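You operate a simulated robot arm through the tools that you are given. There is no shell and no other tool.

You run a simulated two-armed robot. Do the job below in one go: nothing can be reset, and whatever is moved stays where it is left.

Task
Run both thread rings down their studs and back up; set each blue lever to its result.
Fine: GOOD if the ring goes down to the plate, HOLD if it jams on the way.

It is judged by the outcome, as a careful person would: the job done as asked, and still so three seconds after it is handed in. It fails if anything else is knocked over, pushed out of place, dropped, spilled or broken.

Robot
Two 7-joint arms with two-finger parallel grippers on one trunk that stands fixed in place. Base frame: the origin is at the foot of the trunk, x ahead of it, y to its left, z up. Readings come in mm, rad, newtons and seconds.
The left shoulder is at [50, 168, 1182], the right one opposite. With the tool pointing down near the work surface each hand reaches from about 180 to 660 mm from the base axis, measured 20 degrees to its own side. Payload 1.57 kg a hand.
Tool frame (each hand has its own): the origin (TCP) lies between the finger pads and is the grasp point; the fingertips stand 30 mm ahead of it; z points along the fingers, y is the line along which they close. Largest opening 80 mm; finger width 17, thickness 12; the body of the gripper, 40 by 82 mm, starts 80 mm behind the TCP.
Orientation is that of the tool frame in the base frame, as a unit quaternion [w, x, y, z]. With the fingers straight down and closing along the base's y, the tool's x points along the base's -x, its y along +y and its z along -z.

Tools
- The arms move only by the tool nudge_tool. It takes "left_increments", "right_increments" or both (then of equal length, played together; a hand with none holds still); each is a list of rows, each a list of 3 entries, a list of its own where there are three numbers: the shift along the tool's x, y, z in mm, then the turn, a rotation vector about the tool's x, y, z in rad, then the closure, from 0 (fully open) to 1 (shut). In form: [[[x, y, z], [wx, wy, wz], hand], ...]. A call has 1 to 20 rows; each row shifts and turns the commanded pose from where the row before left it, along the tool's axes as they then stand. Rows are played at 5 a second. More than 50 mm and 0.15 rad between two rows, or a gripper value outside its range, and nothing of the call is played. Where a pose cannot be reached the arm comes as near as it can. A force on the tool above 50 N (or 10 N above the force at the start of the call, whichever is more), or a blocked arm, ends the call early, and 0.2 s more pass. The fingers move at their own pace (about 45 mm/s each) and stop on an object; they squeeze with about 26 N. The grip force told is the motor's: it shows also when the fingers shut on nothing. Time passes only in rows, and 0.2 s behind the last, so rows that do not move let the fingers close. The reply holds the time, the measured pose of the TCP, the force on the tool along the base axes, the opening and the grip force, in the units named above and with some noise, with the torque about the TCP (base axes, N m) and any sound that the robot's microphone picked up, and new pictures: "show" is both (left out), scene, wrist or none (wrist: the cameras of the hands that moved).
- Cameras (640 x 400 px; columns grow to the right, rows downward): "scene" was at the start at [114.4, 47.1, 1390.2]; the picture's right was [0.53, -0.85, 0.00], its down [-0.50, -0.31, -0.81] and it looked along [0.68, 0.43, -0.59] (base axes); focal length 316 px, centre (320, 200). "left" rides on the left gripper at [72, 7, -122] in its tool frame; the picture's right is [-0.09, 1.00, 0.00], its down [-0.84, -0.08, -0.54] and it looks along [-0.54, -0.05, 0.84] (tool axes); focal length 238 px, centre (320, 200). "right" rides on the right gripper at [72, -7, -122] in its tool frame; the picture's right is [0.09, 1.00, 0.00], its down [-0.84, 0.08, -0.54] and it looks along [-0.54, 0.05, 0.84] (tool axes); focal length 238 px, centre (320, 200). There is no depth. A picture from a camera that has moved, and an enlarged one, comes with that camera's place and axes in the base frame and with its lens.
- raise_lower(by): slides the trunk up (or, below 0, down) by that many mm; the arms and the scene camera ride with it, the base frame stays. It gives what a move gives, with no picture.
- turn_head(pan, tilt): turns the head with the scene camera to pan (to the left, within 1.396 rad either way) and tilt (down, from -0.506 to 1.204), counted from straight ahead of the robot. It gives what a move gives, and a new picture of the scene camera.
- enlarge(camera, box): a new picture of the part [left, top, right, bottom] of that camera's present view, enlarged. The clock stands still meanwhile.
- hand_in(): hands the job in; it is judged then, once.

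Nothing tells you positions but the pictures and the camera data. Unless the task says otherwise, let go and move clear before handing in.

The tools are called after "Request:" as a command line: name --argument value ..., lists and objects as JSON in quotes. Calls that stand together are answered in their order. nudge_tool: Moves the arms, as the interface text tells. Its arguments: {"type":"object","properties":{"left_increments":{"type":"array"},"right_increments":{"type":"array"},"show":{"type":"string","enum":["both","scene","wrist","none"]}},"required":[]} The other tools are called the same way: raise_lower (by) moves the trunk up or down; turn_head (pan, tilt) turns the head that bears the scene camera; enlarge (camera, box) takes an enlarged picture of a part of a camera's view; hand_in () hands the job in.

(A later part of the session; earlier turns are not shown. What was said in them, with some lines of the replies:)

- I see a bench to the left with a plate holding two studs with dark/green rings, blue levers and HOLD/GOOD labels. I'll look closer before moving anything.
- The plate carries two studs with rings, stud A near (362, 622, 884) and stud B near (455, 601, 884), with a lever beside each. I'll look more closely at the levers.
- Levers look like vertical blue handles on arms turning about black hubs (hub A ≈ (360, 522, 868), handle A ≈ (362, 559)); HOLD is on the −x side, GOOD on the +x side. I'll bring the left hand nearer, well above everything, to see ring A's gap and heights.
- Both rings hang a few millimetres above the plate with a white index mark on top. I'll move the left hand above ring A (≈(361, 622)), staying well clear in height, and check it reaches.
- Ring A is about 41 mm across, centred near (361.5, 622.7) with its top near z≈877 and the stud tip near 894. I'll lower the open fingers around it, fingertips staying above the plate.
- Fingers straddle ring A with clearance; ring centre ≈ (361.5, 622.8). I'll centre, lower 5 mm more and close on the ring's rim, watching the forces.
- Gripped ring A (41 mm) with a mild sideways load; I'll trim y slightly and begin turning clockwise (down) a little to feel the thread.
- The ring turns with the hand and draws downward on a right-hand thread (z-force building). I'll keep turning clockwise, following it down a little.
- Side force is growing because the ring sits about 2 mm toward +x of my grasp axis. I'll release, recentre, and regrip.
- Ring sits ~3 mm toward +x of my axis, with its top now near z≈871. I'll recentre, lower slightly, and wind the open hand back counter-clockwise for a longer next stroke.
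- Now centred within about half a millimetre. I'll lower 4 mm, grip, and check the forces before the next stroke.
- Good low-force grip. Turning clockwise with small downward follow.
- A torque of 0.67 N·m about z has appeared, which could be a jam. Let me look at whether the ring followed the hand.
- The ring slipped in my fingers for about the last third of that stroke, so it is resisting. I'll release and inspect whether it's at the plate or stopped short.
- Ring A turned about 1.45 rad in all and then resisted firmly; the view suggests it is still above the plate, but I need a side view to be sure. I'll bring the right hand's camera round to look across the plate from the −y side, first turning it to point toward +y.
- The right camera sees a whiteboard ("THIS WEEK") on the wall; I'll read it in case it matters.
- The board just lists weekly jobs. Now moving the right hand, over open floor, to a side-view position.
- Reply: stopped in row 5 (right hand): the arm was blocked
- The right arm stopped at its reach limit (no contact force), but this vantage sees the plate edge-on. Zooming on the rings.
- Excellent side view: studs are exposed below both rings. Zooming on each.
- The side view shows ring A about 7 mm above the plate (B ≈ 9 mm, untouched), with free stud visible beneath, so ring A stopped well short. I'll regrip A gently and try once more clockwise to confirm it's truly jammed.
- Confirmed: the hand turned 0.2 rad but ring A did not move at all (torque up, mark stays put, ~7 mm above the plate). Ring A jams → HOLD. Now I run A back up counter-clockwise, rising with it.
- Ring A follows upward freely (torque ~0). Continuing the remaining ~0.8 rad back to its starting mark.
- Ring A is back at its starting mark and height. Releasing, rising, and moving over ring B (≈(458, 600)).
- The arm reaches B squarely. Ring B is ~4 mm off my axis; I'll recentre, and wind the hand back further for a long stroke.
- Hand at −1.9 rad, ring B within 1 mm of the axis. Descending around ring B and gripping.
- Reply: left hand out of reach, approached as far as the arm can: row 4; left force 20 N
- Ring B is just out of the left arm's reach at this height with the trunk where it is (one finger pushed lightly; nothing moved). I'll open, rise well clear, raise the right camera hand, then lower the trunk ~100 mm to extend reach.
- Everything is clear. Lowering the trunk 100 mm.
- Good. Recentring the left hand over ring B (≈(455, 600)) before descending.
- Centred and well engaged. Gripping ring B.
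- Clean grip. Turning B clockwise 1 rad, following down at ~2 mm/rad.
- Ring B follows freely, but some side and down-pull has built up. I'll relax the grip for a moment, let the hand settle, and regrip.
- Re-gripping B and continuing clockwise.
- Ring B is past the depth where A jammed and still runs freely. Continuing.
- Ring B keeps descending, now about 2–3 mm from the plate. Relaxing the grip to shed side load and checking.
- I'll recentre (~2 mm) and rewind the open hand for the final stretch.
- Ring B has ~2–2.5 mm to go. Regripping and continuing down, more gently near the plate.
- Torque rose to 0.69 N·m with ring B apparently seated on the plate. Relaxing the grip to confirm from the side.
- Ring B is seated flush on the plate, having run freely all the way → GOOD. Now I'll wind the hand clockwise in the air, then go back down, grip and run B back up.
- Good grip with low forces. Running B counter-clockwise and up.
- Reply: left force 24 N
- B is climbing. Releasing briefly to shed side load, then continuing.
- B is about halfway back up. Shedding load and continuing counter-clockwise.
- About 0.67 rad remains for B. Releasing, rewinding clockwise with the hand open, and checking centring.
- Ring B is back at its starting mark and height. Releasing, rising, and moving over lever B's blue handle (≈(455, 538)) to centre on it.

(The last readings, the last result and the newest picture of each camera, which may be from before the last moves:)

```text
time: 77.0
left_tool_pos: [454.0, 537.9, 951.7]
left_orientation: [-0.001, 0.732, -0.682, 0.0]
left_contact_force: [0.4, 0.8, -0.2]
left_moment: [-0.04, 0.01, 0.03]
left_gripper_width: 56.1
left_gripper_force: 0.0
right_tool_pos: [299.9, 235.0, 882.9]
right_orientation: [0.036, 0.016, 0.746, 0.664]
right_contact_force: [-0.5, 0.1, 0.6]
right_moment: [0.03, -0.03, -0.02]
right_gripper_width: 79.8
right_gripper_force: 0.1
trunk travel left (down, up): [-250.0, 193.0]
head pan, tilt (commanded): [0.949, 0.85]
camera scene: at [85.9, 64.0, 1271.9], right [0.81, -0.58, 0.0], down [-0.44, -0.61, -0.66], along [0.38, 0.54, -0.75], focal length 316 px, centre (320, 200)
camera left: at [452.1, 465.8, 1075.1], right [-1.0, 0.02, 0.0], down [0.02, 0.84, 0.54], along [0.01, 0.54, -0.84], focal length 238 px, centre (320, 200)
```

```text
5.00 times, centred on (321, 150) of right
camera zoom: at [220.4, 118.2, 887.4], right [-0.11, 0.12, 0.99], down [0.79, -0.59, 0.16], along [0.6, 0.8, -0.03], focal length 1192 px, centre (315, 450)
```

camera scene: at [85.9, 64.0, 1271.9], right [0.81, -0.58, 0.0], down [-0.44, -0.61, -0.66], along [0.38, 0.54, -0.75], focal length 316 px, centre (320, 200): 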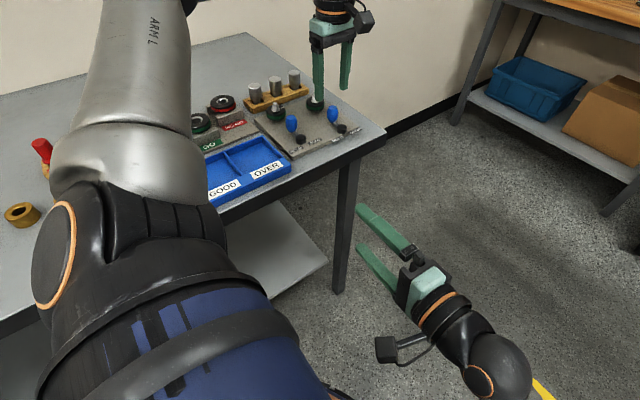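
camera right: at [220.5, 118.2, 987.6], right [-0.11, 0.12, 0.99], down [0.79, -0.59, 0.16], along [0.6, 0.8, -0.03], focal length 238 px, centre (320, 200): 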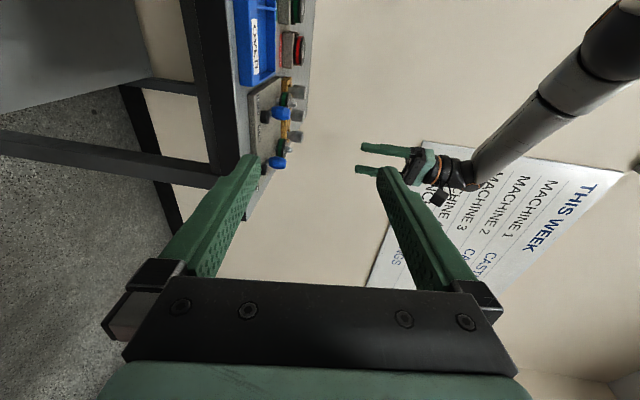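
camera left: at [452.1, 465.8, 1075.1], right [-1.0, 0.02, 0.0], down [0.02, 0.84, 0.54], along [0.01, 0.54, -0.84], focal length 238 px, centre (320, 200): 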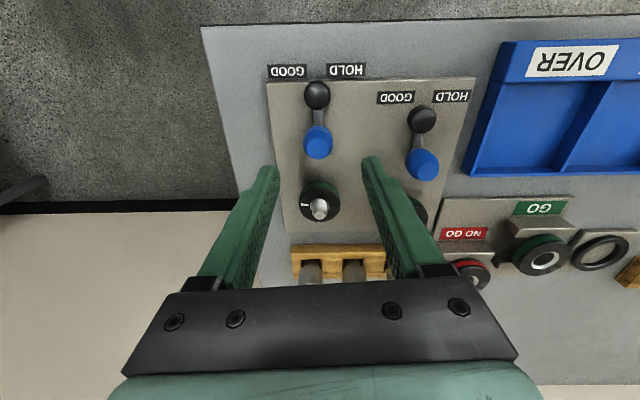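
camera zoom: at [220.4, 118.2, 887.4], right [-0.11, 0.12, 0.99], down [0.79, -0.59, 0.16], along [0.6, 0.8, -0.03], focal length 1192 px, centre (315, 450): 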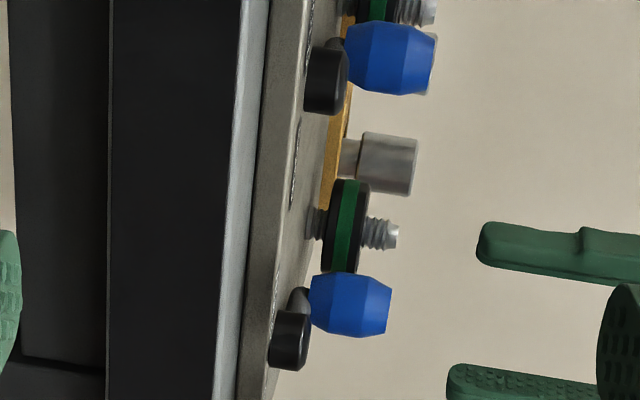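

Lever B: hub ≈ (456, 499), handle ≈ (456, 533.5), radius ≈ 35 mm, handle from z≈861 to 894. I'll align the fingers to straddle it in x and lower around it.

Request:
nudge_tool --left_increments '[[[4.2, -1.9, 0], [0, 0, 0.074], 0.3], [[0, 0, 10], [0, 0, 0], 0.3], [[0, 0, 10], [0, 0, 0], 0.3], [[0, 0, 0], [0, 0, 0], 0.3]]' --show "none"

Request:
enlarge --camera "left" --box '[260, 80, 380, 210]'

```text
time: 78.0
left_tool_pos: [457.8, 533.9, 931.5]
left_orientation: [0.0, -0.706, 0.708, 0.0]
left_contact_force: [0.2, -0.3, -0.4]
left_moment: [0.01, 0.04, -0.03]
left_gripper_width: 55.8
left_gripper_force: 0.1
right_tool_pos: [299.3, 235.6, 881.7]
right_orientation: [0.035, 0.015, 0.746, 0.665]
right_contact_force: [0.7, 0.1, 0.5]
right_moment: [-0.01, 0.01, 0.01]
right_gripper_width: 79.9
right_gripper_force: 0.1
trunk travel left (down, up): [-250.0, 193.0]
head pan, tilt (commanded): [0.949, 0.85]
```

```text
3.08 times, centred on (320, 145) of left
camera zoom: at [450.0, 462.2, 1055.2], right [-1.0, 0.1, 0.0], down [0.08, 0.84, 0.54], along [0.05, 0.54, -0.84], focal length 733 px, centre (320, 369)
```

zoom: 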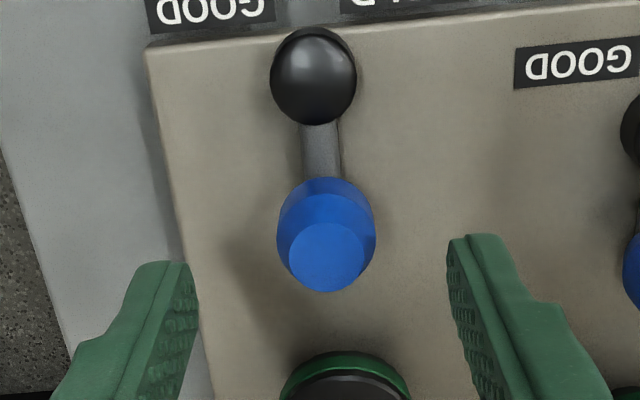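

Request:
nudge_tool --left_increments '[[[1.2, 1.0, 8], [0, 0, 0], 0.3], [[0, 0, 10], [0, 0, 0], 0.3], [[0, 0, 10], [0, 0, 0], 0.3], [[0, 0, 5], [0, 0, 0], 0.3], [[0, 0, 0], [0, 0, 0], 0.3]]' --show "none"

Request:
enlarge --camera "left" --box '[260, 80, 380, 210]'

Request:
enlarge --camera "right" --box '[296, 150, 346, 190]'

```text
time: 79.2
left_tool_pos: [455.8, 534.1, 898.1]
left_orientation: [0.0, -0.706, 0.708, 0.0]
left_contact_force: [0.5, 0.5, 0.7]
left_moment: [-0.01, -0.02, 0.03]
left_gripper_width: 56.2
left_gripper_force: 0.1
right_tool_pos: [300.3, 235.8, 882.7]
right_orientation: [0.035, 0.017, 0.747, 0.664]
right_contact_force: [0.6, 0.6, 0.1]
right_moment: [-0.03, 0.05, 0.0]
right_gripper_width: 79.9
right_gripper_force: 0.0
trunk travel left (down, up): [-250.0, 193.0]
head pan, tilt (commanded): [0.949, 0.85]
```

```text
3.08 times, centred on (320, 145) of left
camera zoom: at [447.9, 462.5, 1021.0], right [-1.0, 0.1, 0.0], down [0.08, 0.84, 0.54], along [0.05, 0.54, -0.84], focal length 733 px, centre (320, 369)
```

zoom: 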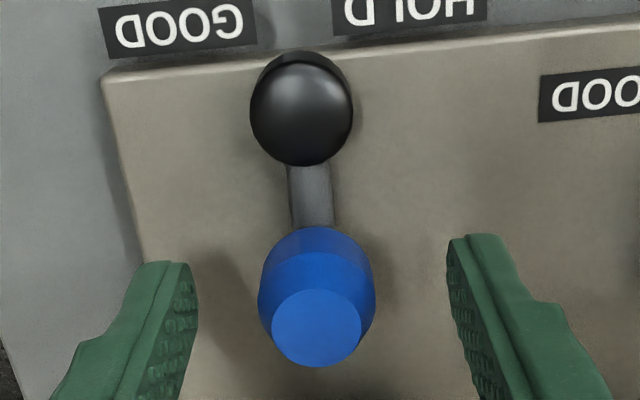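

```text
10.00 times, centred on (321, 170) of right
camera zoom: at [220.4, 118.2, 887.4], right [-0.11, 0.12, 0.99], down [0.79, -0.59, 0.16], along [0.6, 0.8, -0.03], focal length 2384 px, centre (310, 500)
```

zoom: 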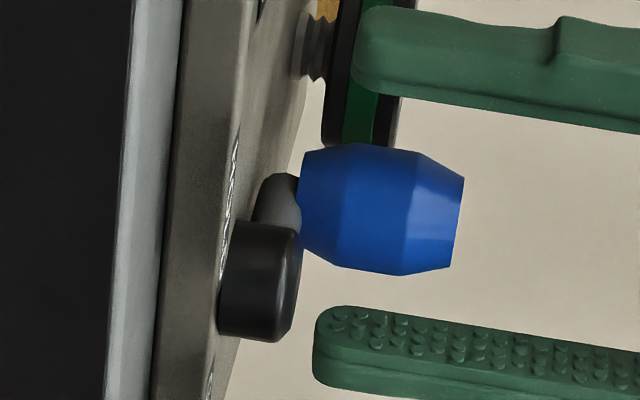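

Handle B is neatly between the fingers. Gripping it.

Request:
nudge_tool --left_increments '[[[0, -1.0, 0], [0, 0, 0], 0.5], [[0, 0, 0], [0, 0, 0], 0.8], [[0, 0, 0], [0, 0, 0], 0.8], [[0, 0, 0], [0, 0, 0], 0.8]]' --show "none"

Request:
enlarge --camera "left" --box '[260, 80, 380, 210]'

```text
time: 80.2
left_tool_pos: [456.1, 533.9, 897.6]
left_orientation: [0.0, -0.706, 0.708, -0.001]
left_contact_force: [-0.5, 0.3, -0.5]
left_moment: [-0.12, 0.01, -0.02]
left_gripper_width: 24.4
left_gripper_force: 31.1
right_tool_pos: [300.3, 235.4, 882.6]
right_orientation: [0.036, 0.017, 0.746, 0.664]
right_contact_force: [0.0, -0.2, -0.1]
right_moment: [0.0, -0.01, -0.01]
right_gripper_width: 80.0
right_gripper_force: 0.1
trunk travel left (down, up): [-250.0, 193.0]
head pan, tilt (commanded): [0.949, 0.85]
```

```text
3.08 times, centred on (320, 145) of left
camera zoom: at [448.9, 462.4, 1021.0], right [-1.0, 0.1, 0.0], down [0.08, 0.84, 0.54], along [0.05, 0.54, -0.84], focal length 733 px, centre (320, 369)
```

zoom: 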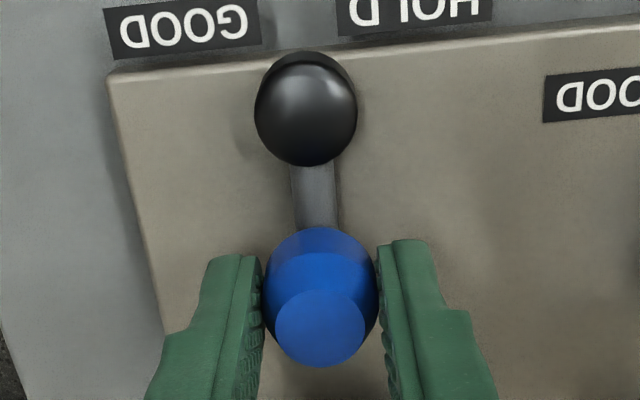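

Gripped lever B cleanly. Trying a small swing toward GOOD (+x, clockwise about the hub).

Request:
nudge_tool --left_increments '[[[0.175, -3.494, 0], [0, 0, 0.1], 0.8], [[0.175, -3.494, 0], [0, 0, 0.1], 0.8], [[0, 0, 0], [0, 0, 0], 0.8]]' --show "none"

Request:
enlarge --camera "left" --box '[260, 80, 380, 210]'

Request:
enlarge --camera "scene" --box '[280, 80, 376, 140]'

```text
time: 81.0
left_tool_pos: [462.7, 533.0, 897.2]
left_orientation: [0.0, -0.631, 0.776, 0.002]
left_contact_force: [-6.6, 5.1, 1.4]
left_moment: [-0.13, 0.27, -0.24]
left_gripper_width: 24.3
left_gripper_force: 36.1
right_tool_pos: [299.3, 235.3, 882.2]
right_orientation: [0.036, 0.016, 0.747, 0.664]
right_contact_force: [-0.8, 0.3, 0.3]
right_moment: [0.0, -0.01, 0.02]
right_gripper_width: 79.9
right_gripper_force: 0.0
trunk travel left (down, up): [-250.0, 193.0]
head pan, tilt (commanded): [0.949, 0.85]
```

```text
3.08 times, centred on (320, 145) of left
camera zoom: at [441.7, 464.3, 1021.0], right [-0.96, 0.29, 0.0], down [0.25, 0.8, 0.54], along [0.16, 0.52, -0.84], focal length 733 px, centre (320, 369)
```

zoom: 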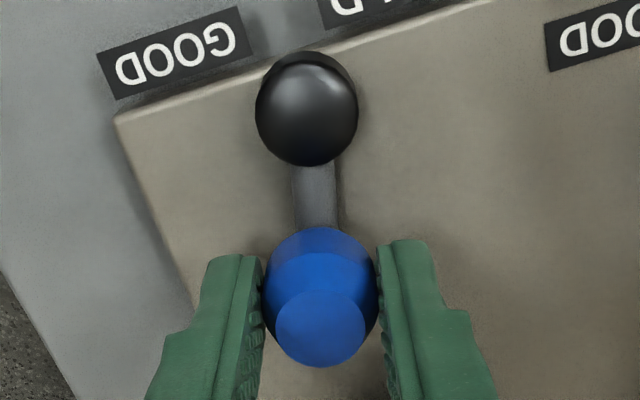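

```text
6.67 times, centred on (328, 110) of scene
camera zoom: at [85.2, 64.4, 1272.0], right [0.81, -0.58, 0.0], down [-0.44, -0.61, -0.66], along [0.38, 0.54, -0.75], focal length 2106 px, centre (267, 800)
```

zoom: 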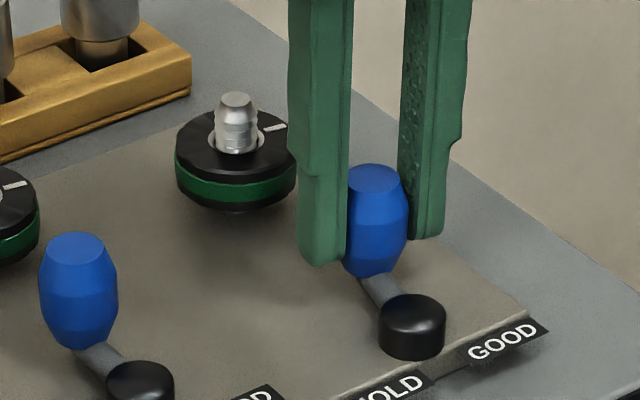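

The lever swings about its hub as expected, with light friction. Continuing toward GOOD.

Request:
nudge_tool --left_increments '[[[0.18, -3.55, 0], [0, 0, 0.1], 0.8], [[0.18, -3.55, 0], [0, 0, 0.1], 0.8], [[0.18, -3.55, 0], [0, 0, 0.1], 0.8], [[0.18, -3.55, 0], [0, 0, 0.1], 0.8], [[0, 0, 0], [0, 0, 0], 0.8]]' --show "none"

Request:
enlarge --camera "left" --box '[260, 80, 380, 210]'

```text
time: 82.2
left_tool_pos: [476.1, 528.3, 898.3]
left_orientation: [-0.001, -0.465, 0.885, -0.001]
left_contact_force: [-8.9, 3.0, -1.0]
left_moment: [-0.25, 0.4, 0.2]
left_gripper_width: 24.4
left_gripper_force: 36.2
right_tool_pos: [299.7, 236.5, 882.3]
right_orientation: [0.036, 0.016, 0.747, 0.664]
right_contact_force: [-0.7, 0.0, 0.6]
right_moment: [0.04, -0.03, 0.01]
right_gripper_width: 80.1
right_gripper_force: 0.0
trunk travel left (down, up): [-250.0, 193.0]
head pan, tilt (commanded): [0.949, 0.85]
```

```text
3.08 times, centred on (320, 145) of left
camera zoom: at [429.0, 473.0, 1021.2], right [-0.77, 0.64, 0.0], down [0.54, 0.65, 0.54], along [0.35, 0.42, -0.84], focal length 733 px, centre (320, 369)
```

zoom: 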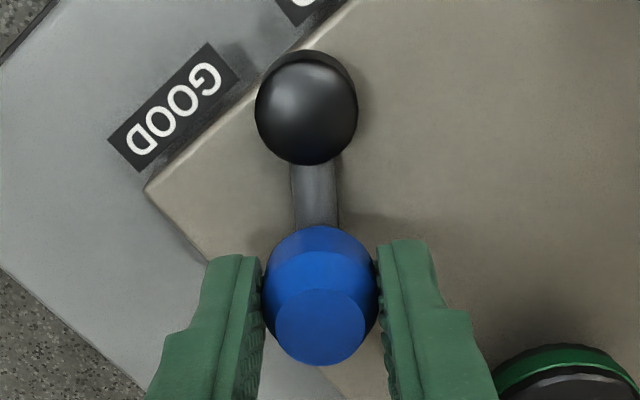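

Request:
nudge_tool --left_increments '[[[0.18, -3.55, 0], [0, 0, 0.1], 0.8], [[0.18, -3.55, 0], [0, 0, 0.1], 0.8], [[0.18, -3.55, 0], [0, 0, 0.1], 0.8], [[0.18, -3.55, 0], [0, 0, 0.1], 0.8], [[0, 0, 0], [0, 0, 0], 0.8]]' --show "none"

Request:
enlarge --camera "left" --box '[260, 80, 380, 210]'

Request:
enlarge --camera "scene" --box '[290, 80, 386, 140]'

```text
time: 83.2
left_tool_pos: [475.0, 526.9, 896.1]
left_orientation: [-0.011, -0.292, 0.956, 0.014]
left_contact_force: [-11.9, 6.5, 10.8]
left_moment: [0.11, 0.85, -0.06]
left_gripper_width: 24.6
left_gripper_force: 36.0
right_tool_pos: [299.5, 234.5, 882.5]
right_orientation: [0.035, 0.016, 0.746, 0.665]
right_contact_force: [-0.6, 0.1, -0.1]
right_moment: [0.02, -0.03, -0.01]
right_gripper_width: 80.3
right_gripper_force: 0.0
trunk travel left (down, up): [-250.0, 193.0]
head pan, tilt (commanded): [0.949, 0.85]
stopped in row 5 (left hand): the force on the tool passed its limit at 51 N (the readings are from after the stop); the commanded pose is now the measured one
```

```text
3.08 times, centred on (320, 145) of left
camera zoom: at [416.2, 490.5, 1021.1], right [-0.48, 0.88, 0.03], down [0.75, 0.39, 0.53], along [0.45, 0.28, -0.85], focal length 733 px, centre (320, 369)
```

zoom: 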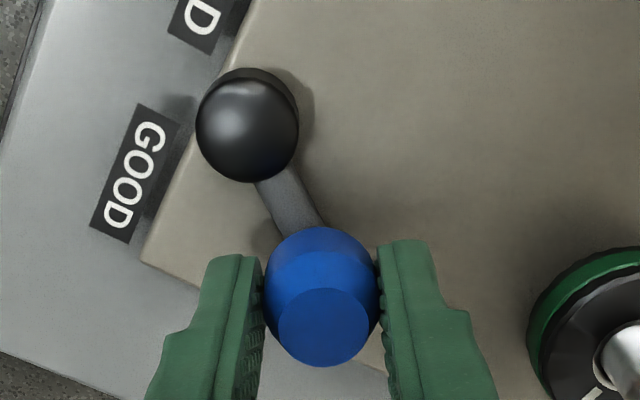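

```text
6.67 times, centred on (338, 110) of scene
camera zoom: at [84.7, 63.0, 1272.2], right [0.81, -0.58, 0.0], down [-0.44, -0.61, -0.66], along [0.39, 0.54, -0.75], focal length 2106 px, centre (200, 800)
```

zoom: 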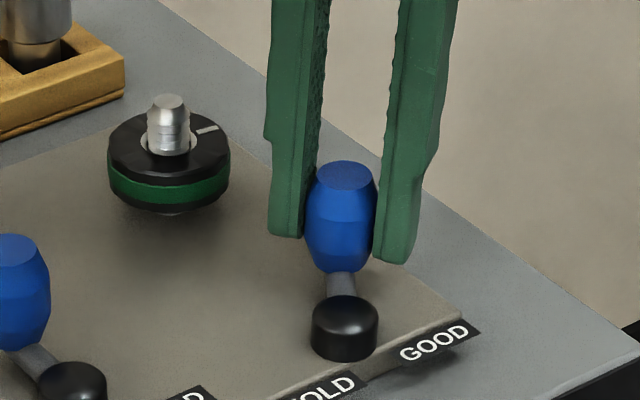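

The lever met a hard stop about 35° toward GOOD. Releasing gently to see that it stays there.

Request:
nudge_tool --left_increments '[[[0, 0, 0], [0, 0, 0], 0.45], [[0, 0, 0], [0, 0, 0], 0.45], [[0, 0, 0], [0, 0, 0], 0.45], [[0, 0, 0], [0, 0, 0], 0.45]]' --show "none"

Request:
enlarge --camera "left" --box '[260, 80, 380, 210]'

Request:
enlarge --camera "scene" --box '[290, 80, 386, 140]'

```text
time: 84.2
left_tool_pos: [478.2, 526.1, 897.0]
left_orientation: [-0.009, -0.29, 0.957, 0.011]
left_contact_force: [-0.6, 0.1, 0.4]
left_moment: [-0.02, 0.02, 0.0]
left_gripper_width: 44.0
left_gripper_force: 0.1
right_tool_pos: [299.8, 234.9, 882.9]
right_orientation: [0.035, 0.017, 0.747, 0.664]
right_contact_force: [0.0, 0.6, -0.2]
right_moment: [0.01, 0.0, -0.03]
right_gripper_width: 80.0
right_gripper_force: 0.1
trunk travel left (down, up): [-250.0, 193.0]
head pan, tilt (commanded): [0.949, 0.85]
```

```text
3.08 times, centred on (320, 145) of left
camera zoom: at [418.1, 489.8, 1019.8], right [-0.48, 0.88, 0.03], down [0.75, 0.39, 0.53], along [0.46, 0.27, -0.85], focal length 733 px, centre (320, 369)
```

zoom: 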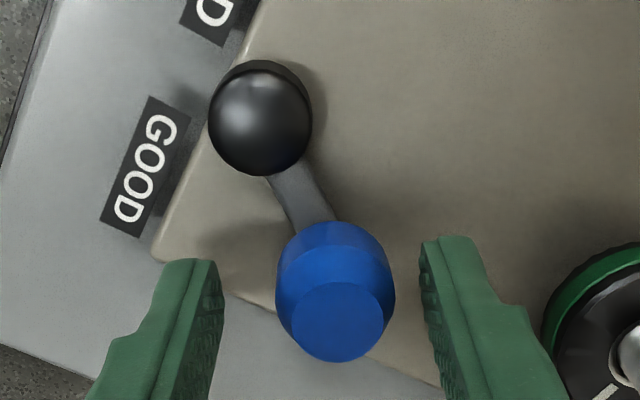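

```text
6.67 times, centred on (338, 110) of scene
camera zoom: at [85.9, 64.1, 1271.9], right [0.81, -0.58, 0.0], down [-0.44, -0.61, -0.66], along [0.38, 0.54, -0.75], focal length 2106 px, centre (200, 800)
```

zoom: 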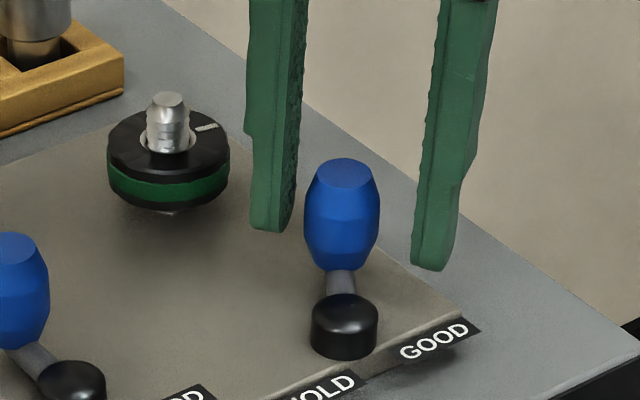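

Lever B stays on the GOOD side at its stop. Now lifting away and moving over lever A's handle (≈(363.5, 556.5)).

Request:
nudge_tool --left_increments '[[[0, 0, -15], [0, 0, 0], 0.45], [[0, 0, -20], [0, 0, 0], 0.45], [[0, 0, -20], [0, 0, 0], 0.35], [[0, 0, 0], [0.026, -0.011, 0], 0.3], [[0, 0, 0], [0, 0, -0.13], 0.3], [[0, 0, 0], [0, 0, -0.13], 0.3], [[0, 0, 0], [0, 0, -0.13], 0.3], [[0, 0, 0], [0, 0, -0.13], 0.3], [[0, 0, 0], [0, 0, -0.13], 0.3], [[2.2, 29.6, 0], [0, 0, 0], 0.3], [[2.2, 29.6, 0], [0, 0, 0], 0.3], [[2.2, 29.6, 0], [0, 0, 0], 0.3], [[2.2, 29.6, 0], [0, 0, 0], 0.3], [[0, 0, 0], [0, 0, 0], 0.3]]' --show "both"

Request:
enlarge --camera "left" --box '[260, 70, 380, 210]'

Request:
enlarge --camera "scene" --box '[260, 80, 372, 160]'

```text
time: 87.2
left_tool_pos: [367.5, 555.5, 952.4]
left_orientation: [0.0, -0.582, 0.813, 0.001]
left_contact_force: [0.7, 0.0, -0.1]
left_moment: [-0.03, -0.02, 0.01]
left_gripper_width: 56.1
left_gripper_force: 0.0
right_tool_pos: [299.3, 234.8, 880.7]
right_orientation: [0.035, 0.016, 0.746, 0.665]
right_contact_force: [-1.6, 0.3, 0.9]
right_moment: [-0.01, 0.01, 0.01]
right_gripper_width: 79.8
right_gripper_force: 0.1
trunk travel left (down, up): [-250.0, 193.0]
head pan, tilt (commanded): [0.949, 0.85]
camera scene: at [85.7, 64.1, 1271.9], right [0.81, -0.58, 0.0], down [-0.44, -0.61, -0.66], along [0.38, 0.54, -0.75], focal length 316 px, centre (320, 200)
camera left: at [336.7, 490.0, 1074.8], right [-0.91, 0.41, 0.0], down [0.34, 0.77, 0.54], along [0.22, 0.5, -0.84], focal length 238 px, centre (320, 200)
```

scene: 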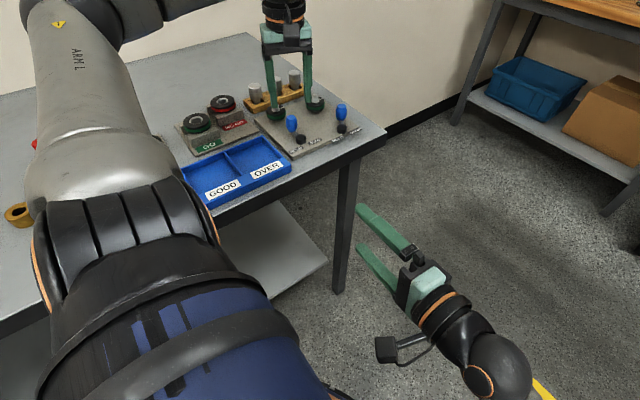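
left: 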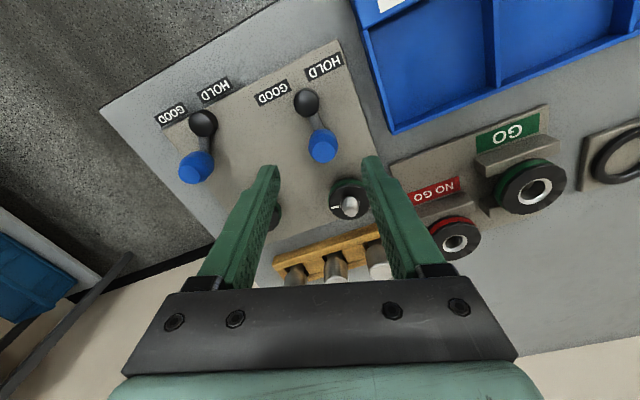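

```text
2.86 times, centred on (320, 140) of left
camera zoom: at [336.7, 490.0, 1074.8], right [-0.91, 0.41, 0.0], down [0.34, 0.77, 0.54], along [0.22, 0.5, -0.84], focal length 681 px, centre (320, 371)
```

zoom: 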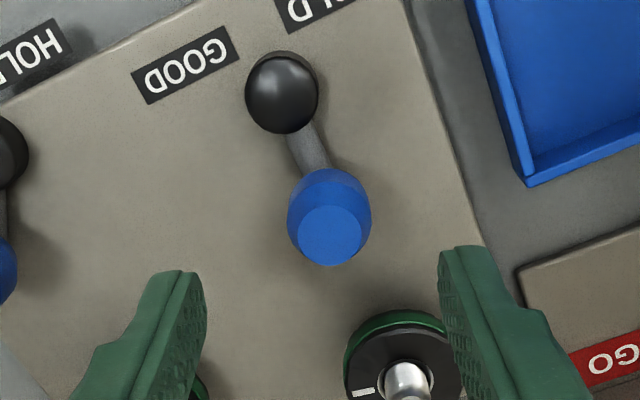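

```text
5.00 times, centred on (316, 120) of scene
camera zoom: at [85.7, 64.1, 1271.9], right [0.81, -0.58, 0.0], down [-0.44, -0.61, -0.66], along [0.38, 0.54, -0.75], focal length 1579 px, centre (340, 600)
```

zoom: 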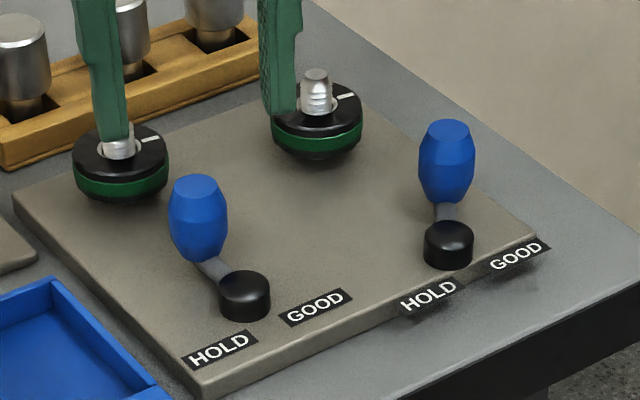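

Lever B visibly points to GOOD. Now centring over lever A's handle (≈(364.5, 554.5)) and lowering.

Request:
nudge_tool --left_increments '[[[1.9, 2.4, 0], [0, 0, 0], 0.3], [[0, 0, 15], [0, 0, 0], 0.3], [[0, 0, 10], [0, 0, 0], 0.3], [[0, 0, 0], [0, 0, 0], 0.3]]' --show "none"

Request:
enlarge --camera "left" --box '[260, 80, 380, 210]'

```text
time: 88.2
left_tool_pos: [362.5, 554.3, 925.4]
left_orientation: [0.001, -0.582, 0.814, 0.001]
left_contact_force: [-0.3, 0.5, -0.3]
left_moment: [0.02, 0.04, -0.02]
left_gripper_width: 56.0
left_gripper_force: 0.1
right_tool_pos: [299.1, 235.8, 882.5]
right_orientation: [0.035, 0.017, 0.746, 0.665]
right_contact_force: [0.3, 0.0, 0.6]
right_moment: [0.02, -0.02, 0.04]
right_gripper_width: 80.3
right_gripper_force: 0.0
trunk travel left (down, up): [-250.0, 193.0]
head pan, tilt (commanded): [0.949, 0.85]
```

```text
3.08 times, centred on (320, 145) of left
camera zoom: at [332.3, 487.5, 1049.0], right [-0.91, 0.41, 0.0], down [0.34, 0.77, 0.54], along [0.22, 0.5, -0.84], focal length 733 px, centre (320, 369)
```

zoom: 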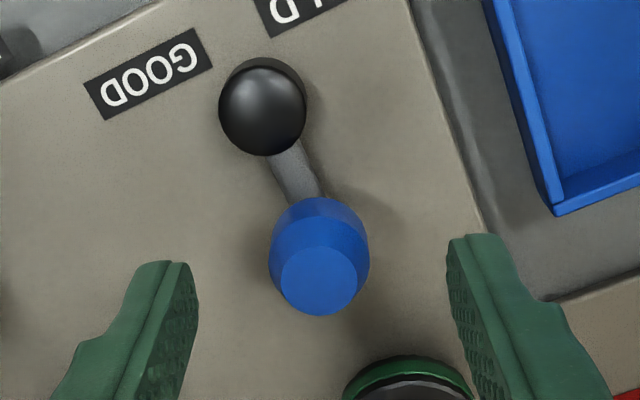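

Request:
nudge_tool --left_increments '[[[-1.0, -0.5, 8], [0, 0, 0], 0.3], [[0, 0, 10], [0, 0, 0], 0.3], [[0, 0, 9], [0, 0, 0], 0.3], [[0, 0, 0], [0, 0, 0], 0.3]]' --show "none"

Request:
enlarge --camera "left" --box '[260, 80, 380, 210]'

Request:
enlarge --camera "right" --box '[301, 100, 351, 140]'

```text
time: 89.2
left_tool_pos: [362.5, 554.1, 898.9]
left_orientation: [0.001, -0.581, 0.814, 0.0]
left_contact_force: [-0.4, 0.0, -0.9]
left_moment: [-0.04, -0.06, 0.01]
left_gripper_width: 56.1
left_gripper_force: 0.0
right_tool_pos: [299.5, 235.1, 882.0]
right_orientation: [0.035, 0.016, 0.747, 0.664]
right_contact_force: [0.0, -0.4, 0.5]
right_moment: [0.01, -0.02, -0.03]
right_gripper_width: 80.0
right_gripper_force: 0.0
trunk travel left (down, up): [-250.0, 193.0]
head pan, tilt (commanded): [0.949, 0.85]
```

```text
3.08 times, centred on (320, 145) of left
camera zoom: at [333.4, 488.8, 1021.7], right [-0.91, 0.41, 0.0], down [0.34, 0.77, 0.54], along [0.22, 0.5, -0.84], focal length 733 px, centre (320, 369)
```

zoom: 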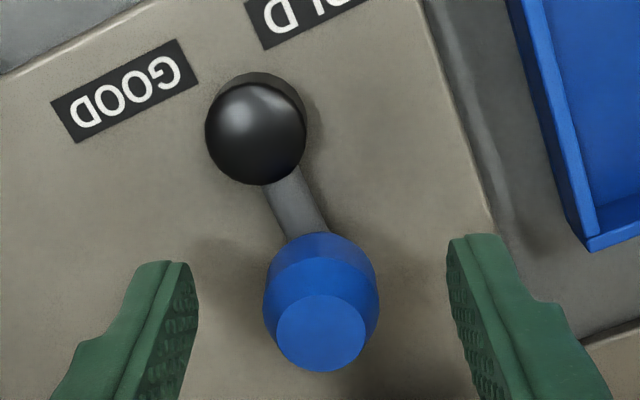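

```text
10.00 times, centred on (326, 120) of right
camera zoom: at [220.4, 118.3, 887.4], right [-0.11, 0.12, 0.99], down [0.79, -0.59, 0.16], along [0.6, 0.8, -0.03], focal length 2384 px, centre (260, 1000)
```

zoom: 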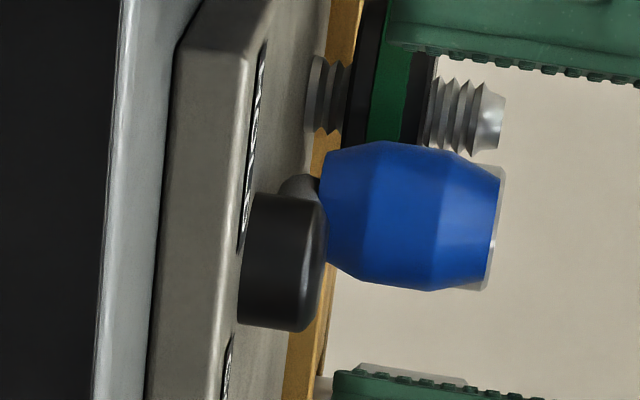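

Lever A's handle is between the fingers. Gripping and swinging it toward HOLD (−x).

Request:
nudge_tool --left_increments '[[[0, 0, 0], [0, 0, 0], 0.5], [[0, 0, 0], [0, 0, 0], 0.8], [[0, 0, 0], [0, 0, 0], 0.8], [[0, 0, 0], [0, 0, 0], 0.8], [[1.295, 3.257, 0], [0, 0, -0.1], 0.8], [[1.295, 3.257, 0], [0, 0, -0.1], 0.8], [[0, 0, 0], [0, 0, 0], 0.8]]' --show "none"

Request:
enlarge --camera "left" --box '[260, 80, 380, 210]'

```text
time: 90.8
left_tool_pos: [356.4, 553.9, 900.5]
left_orientation: [-0.001, -0.66, 0.751, -0.001]
left_contact_force: [3.8, -8.9, -8.6]
left_moment: [0.13, -0.23, 0.1]
left_gripper_width: 24.4
left_gripper_force: 36.2
right_tool_pos: [300.8, 235.5, 882.4]
right_orientation: [0.035, 0.017, 0.747, 0.664]
right_contact_force: [0.2, 0.6, -0.4]
right_moment: [-0.03, 0.01, 0.01]
right_gripper_width: 80.1
right_gripper_force: 0.0
trunk travel left (down, up): [-250.0, 193.0]
head pan, tilt (commanded): [0.949, 0.85]
```

```text
3.08 times, centred on (320, 145) of left
camera zoom: at [340.6, 483.9, 1022.0], right [-0.98, 0.22, 0.0], down [0.18, 0.82, 0.54], along [0.12, 0.53, -0.84], focal length 733 px, centre (320, 369)
```

zoom: 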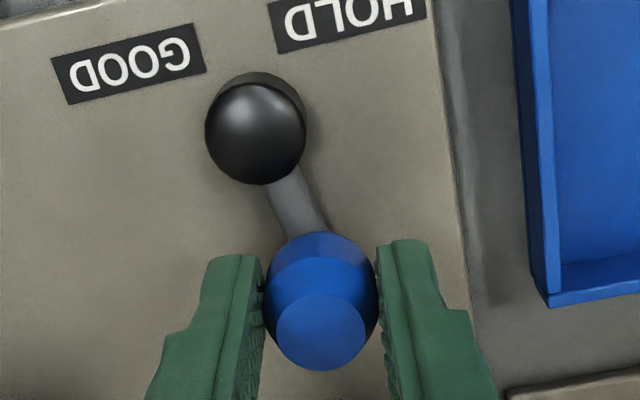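

Lever A is moving toward HOLD. Continuing in small steps until its stop.

Request:
nudge_tool --left_increments '[[[1.6, 3.2, 0.2], [0, 0, -0.1], 0.8], [[1.35, 3.25, 0.2], [0, 0, -0.1], 0.8], [[1.35, 3.25, 0], [0, 0, -0.1], 0.8], [[0, 0, 0], [0, 0, 0], 0.8]]' --show "none"

Request:
enlarge --camera "left" --box '[260, 80, 380, 210]'

```text
time: 91.8
left_tool_pos: [347.9, 550.4, 899.0]
left_orientation: [-0.001, 0.765, -0.644, 0.0]
left_contact_force: [7.5, -5.4, -2.0]
left_moment: [-0.81, -0.32, 0.13]
left_gripper_width: 24.6
left_gripper_force: 36.2
right_tool_pos: [299.0, 234.1, 882.7]
right_orientation: [0.036, 0.017, 0.746, 0.664]
right_contact_force: [-1.0, 0.0, -0.2]
right_moment: [-0.03, 0.02, 0.04]
right_gripper_width: 80.0
right_gripper_force: 0.0
trunk travel left (down, up): [-250.0, 193.0]
head pan, tilt (commanded): [0.949, 0.85]
```

```text
3.08 times, centred on (320, 145) of left
camera zoom: at [352.4, 478.5, 1021.9], right [-1.0, -0.08, 0.0], down [-0.07, 0.84, 0.54], along [-0.04, 0.54, -0.84], focal length 733 px, centre (320, 369)
```

zoom: 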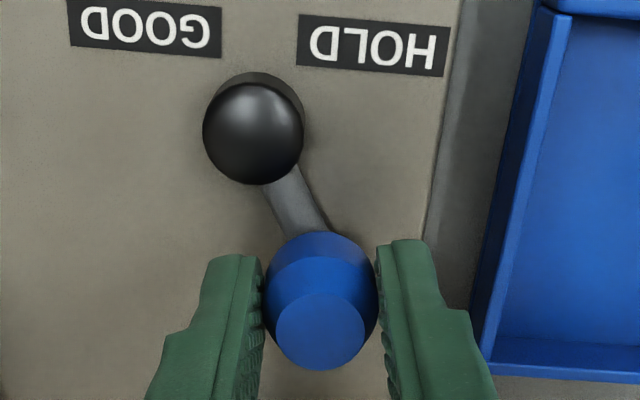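

Request:
nudge_tool --left_increments '[[[0.8, 1.95, 0], [0, 0, -0.06], 0.8], [[0.8, 1.95, 0], [0, 0, -0.06], 0.8], [[0.8, 1.95, 0], [0, 0, -0.06], 0.8], [[0, 0, 0], [0, 0, 0], 0.8]]' --show "none"

Request:
enlarge --camera "left" --box '[260, 80, 380, 210]'

```text
time: 92.8
left_tool_pos: [344.4, 548.1, 898.6]
left_orientation: [-0.004, 0.821, -0.572, 0.003]
left_contact_force: [22.1, 10.8, 4.0]
left_moment: [0.65, -0.42, -0.02]
left_gripper_width: 24.5
left_gripper_force: 35.8
right_tool_pos: [300.6, 235.3, 881.6]
right_orientation: [0.034, 0.016, 0.746, 0.664]
right_contact_force: [-0.2, 0.7, 0.3]
right_moment: [0.02, 0.03, 0.01]
right_gripper_width: 80.1
right_gripper_force: 0.0
trunk travel left (down, up): [-250.0, 193.0]
head pan, tilt (commanded): [0.949, 0.85]
```

```text
3.08 times, centred on (320, 145) of left
camera zoom: at [361.7, 478.1, 1021.6], right [-0.97, -0.26, -0.01], down [-0.22, 0.81, 0.55], along [-0.13, 0.53, -0.84], focal length 733 px, centre (320, 369)
```

zoom: 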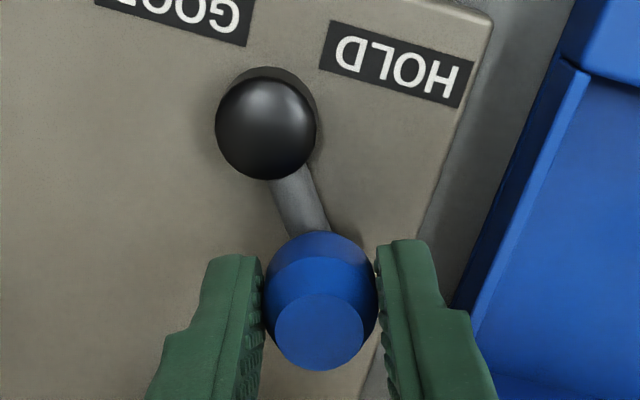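

Force rose to ~25 N, so lever A is against its stop at about 35° on the HOLD side. Releasing and lifting clear.

Request:
nudge_tool --left_increments '[[[0, 0, 0], [0, 0, 0], 0.45], [[0, 0, 0], [0, 0, 0], 0.45], [[0, 0, 0], [0, 0, 0], 0.4], [[0, 0, -15], [0, 0, 0], 0.4], [[0, 0, -20], [0, 0, 0], 0.4], [[0, 0, -25], [0, 0, 0], 0.4], [[0, 0, 0], [0, 0, 0], 0.4]]' --show "both"

Request:
enlarge --camera "left" --box '[220, 60, 400, 210]'

Request:
enlarge --camera "scene" --box '[260, 80, 372, 160]'

```text
time: 94.4
left_tool_pos: [341.3, 547.0, 959.0]
left_orientation: [0.0, 0.82, -0.573, -0.001]
left_contact_force: [-0.3, 1.2, 0.4]
left_moment: [-0.02, -0.02, 0.0]
left_gripper_width: 48.0
left_gripper_force: 0.0
right_tool_pos: [300.7, 235.2, 881.2]
right_orientation: [0.035, 0.016, 0.746, 0.665]
right_contact_force: [-0.6, -0.4, 0.2]
right_moment: [0.0, 0.0, 0.01]
right_gripper_width: 80.2
right_gripper_force: 0.1
trunk travel left (down, up): [-250.0, 193.0]
head pan, tilt (commanded): [0.949, 0.85]
camera scene: at [85.9, 64.0, 1271.9], right [0.81, -0.58, 0.0], down [-0.44, -0.61, -0.66], along [0.38, 0.54, -0.75], focal length 316 px, centre (320, 200)
camera left: at [359.6, 477.2, 1081.7], right [-0.97, -0.26, 0.0], down [-0.21, 0.81, 0.54], along [-0.14, 0.52, -0.84], focal length 238 px, centre (320, 200)
```

scene: 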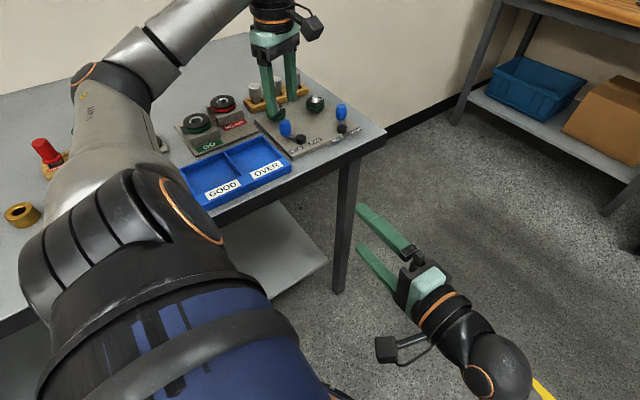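
left: 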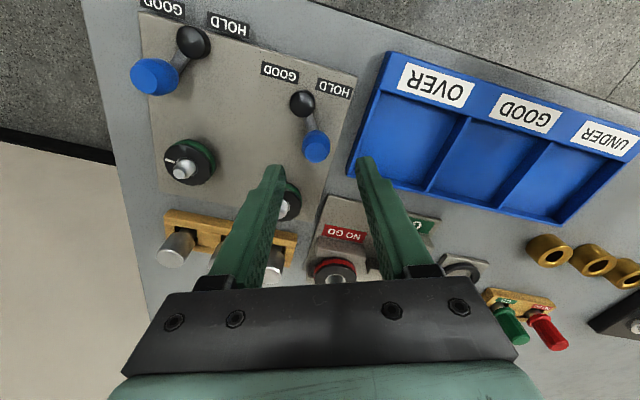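

```text
2.67 times, centred on (310, 135) of left
camera zoom: at [359.6, 477.2, 1081.7], right [-0.97, -0.26, 0.0], down [-0.21, 0.81, 0.54], along [-0.14, 0.52, -0.84], focal length 636 px, centre (347, 373)
```

zoom: 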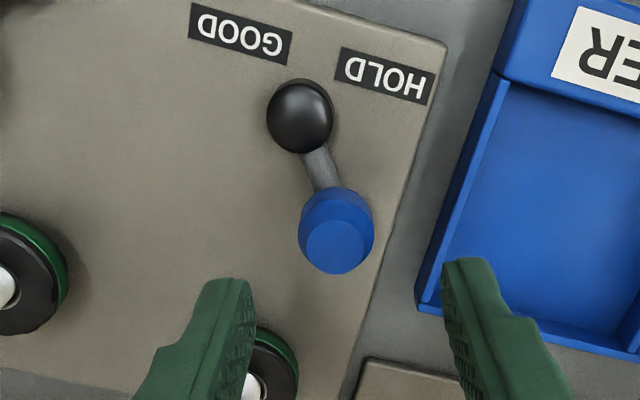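

```text
5.00 times, centred on (316, 120) of scene
camera zoom: at [85.9, 64.0, 1271.9], right [0.81, -0.58, 0.0], down [-0.44, -0.61, -0.66], along [0.38, 0.54, -0.75], focal length 1579 px, centre (340, 600)
```

zoom: 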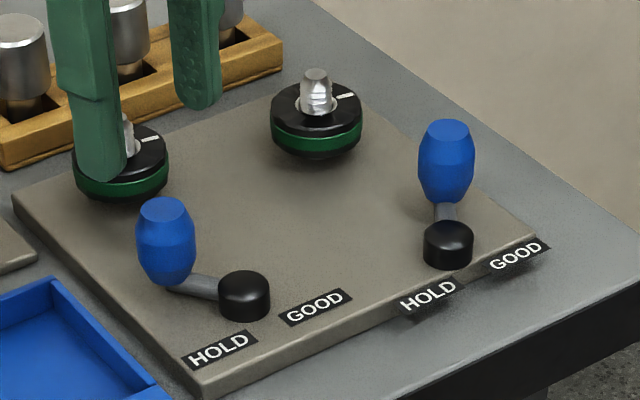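

Lever A points to HOLD, lever B to GOOD. I'll move the left hand up and away and do a last check of rings and surroundings.

Request:
nudge_tool --left_increments '[[[0, 0, -30], [0, 0, 0], 0.3], [[0, 0, -40], [0, 0, 0], 0.3], [[0, 0, -40], [0, 0, 0], 0.3], [[30, 0, -20], [0, 0, 0], 0.3], [[30, 0, 0], [0, 0, 0], 0.3], [[0, 0, 0], [0, 0, 0], 0.3]]' --show "both"

Request:
enlarge --camera "scene" --box '[240, 70, 376, 160]'

Request:
enlarge --camera "right" --box '[290, 80, 354, 200]'

Request:
enlarge --camera "right" --box '[310, 90, 350, 115]'

```text
time: 95.8
left_tool_pos: [370.0, 481.1, 1038.2]
left_orientation: [0.0, 0.819, -0.573, 0.0]
left_contact_force: [-0.5, -0.1, 0.9]
left_moment: [0.03, -0.03, 0.01]
left_gripper_width: 56.1
left_gripper_force: 0.0
left hand out of reach, approached as far as the arm can: row 2, 3
right_tool_pos: [299.6, 235.9, 881.9]
right_orientation: [0.035, 0.016, 0.747, 0.664]
right_contact_force: [0.4, -0.3, 0.3]
right_moment: [0.04, 0.01, 0.02]
right_gripper_width: 80.1
right_gripper_force: 0.1
trunk travel left (down, up): [-250.0, 193.0]
head pan, tilt (commanded): [0.949, 0.85]
camera scene: at [85.9, 64.2, 1271.8], right [0.81, -0.58, 0.0], down [-0.44, -0.61, -0.66], along [0.38, 0.54, -0.75], focal length 316 px, centre (320, 200)
camera left: at [387.8, 411.6, 1161.8], right [-0.97, -0.26, 0.0], down [-0.22, 0.81, 0.54], along [-0.14, 0.52, -0.84], focal length 238 px, centre (320, 200)
```

scene: 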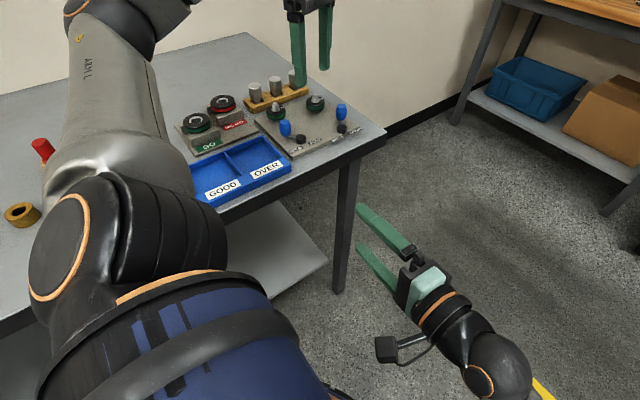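
left: 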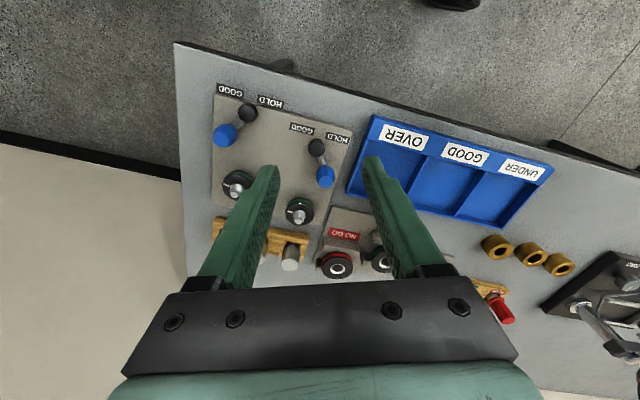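

```text
4.44 times, centred on (308, 115) of scene
camera zoom: at [85.9, 64.2, 1271.8], right [0.81, -0.58, 0.0], down [-0.44, -0.61, -0.66], along [0.38, 0.54, -0.75], focal length 1404 px, centre (373, 578)
```

zoom: 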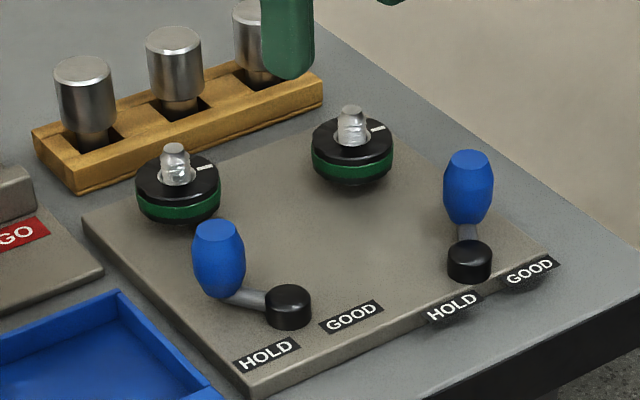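

```text
3.33 times, centred on (322, 140) of right
camera zoom: at [220.4, 118.3, 887.4], right [-0.11, 0.12, 0.99], down [0.79, -0.59, 0.17], along [0.6, 0.8, -0.03], focal length 794 px, centre (313, 400)
```

zoom: 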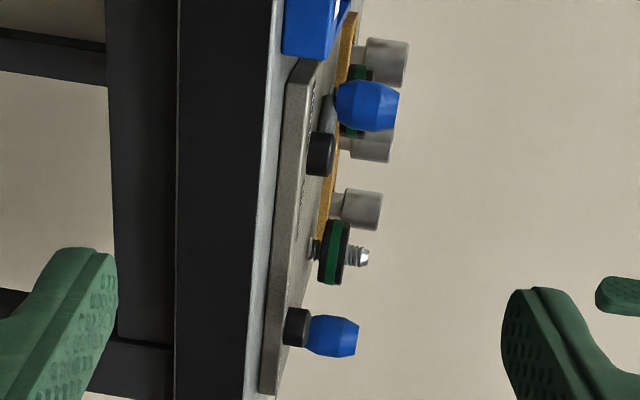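

```text
16.00 times, centred on (330, 102) of right
camera zoom: at [220.4, 118.3, 887.4], right [-0.11, 0.12, 0.99], down [0.79, -0.59, 0.17], along [0.6, 0.8, -0.03], focal length 3814 px, centre (160, 1760)
```

zoom: 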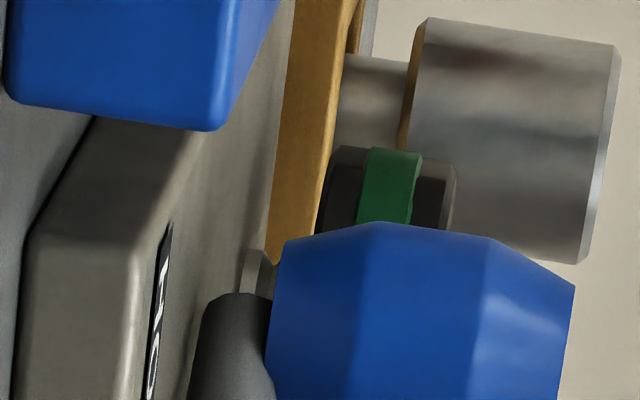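

Ring A jammed about 7 mm above the plate, so its lever is on HOLD. Ring B ran freely down to the plate, so its lever is on GOOD. Both rings are back at their starting marks and heights. The hands are open and clear, and I can't see that anything else has moved. Handing in.

Request:
hand_in

```text
The job is handed in.
```

I ran both thread rings down and back up, set each blue lever to its result, and handed the job in.

| Ring | What happened going down | Lever set to |
|---|---|---|
| A (nearer the robot) | Jammed about 7 mm above the plate. A second gentle try did not move it, so I did not force it. | HOLD |
| B (farther from the robot) | Ran freely until it sat flush on the plate. | GOOD |

- **Rings:** both are back at the height and index-mark position they started from.
- **Levers:** each was swung about 35° until it met its stop, and both stayed put after release. Lever B hit its stop hard enough (51 N) to trip the force limit; I saw no damage.
- **Reach:** I lowered the trunk 100 mm to reach ring B and left it there.
- **Surroundings:** both hands were open and clear at hand-in, and nothing else on the bench looked moved in the final pictures.
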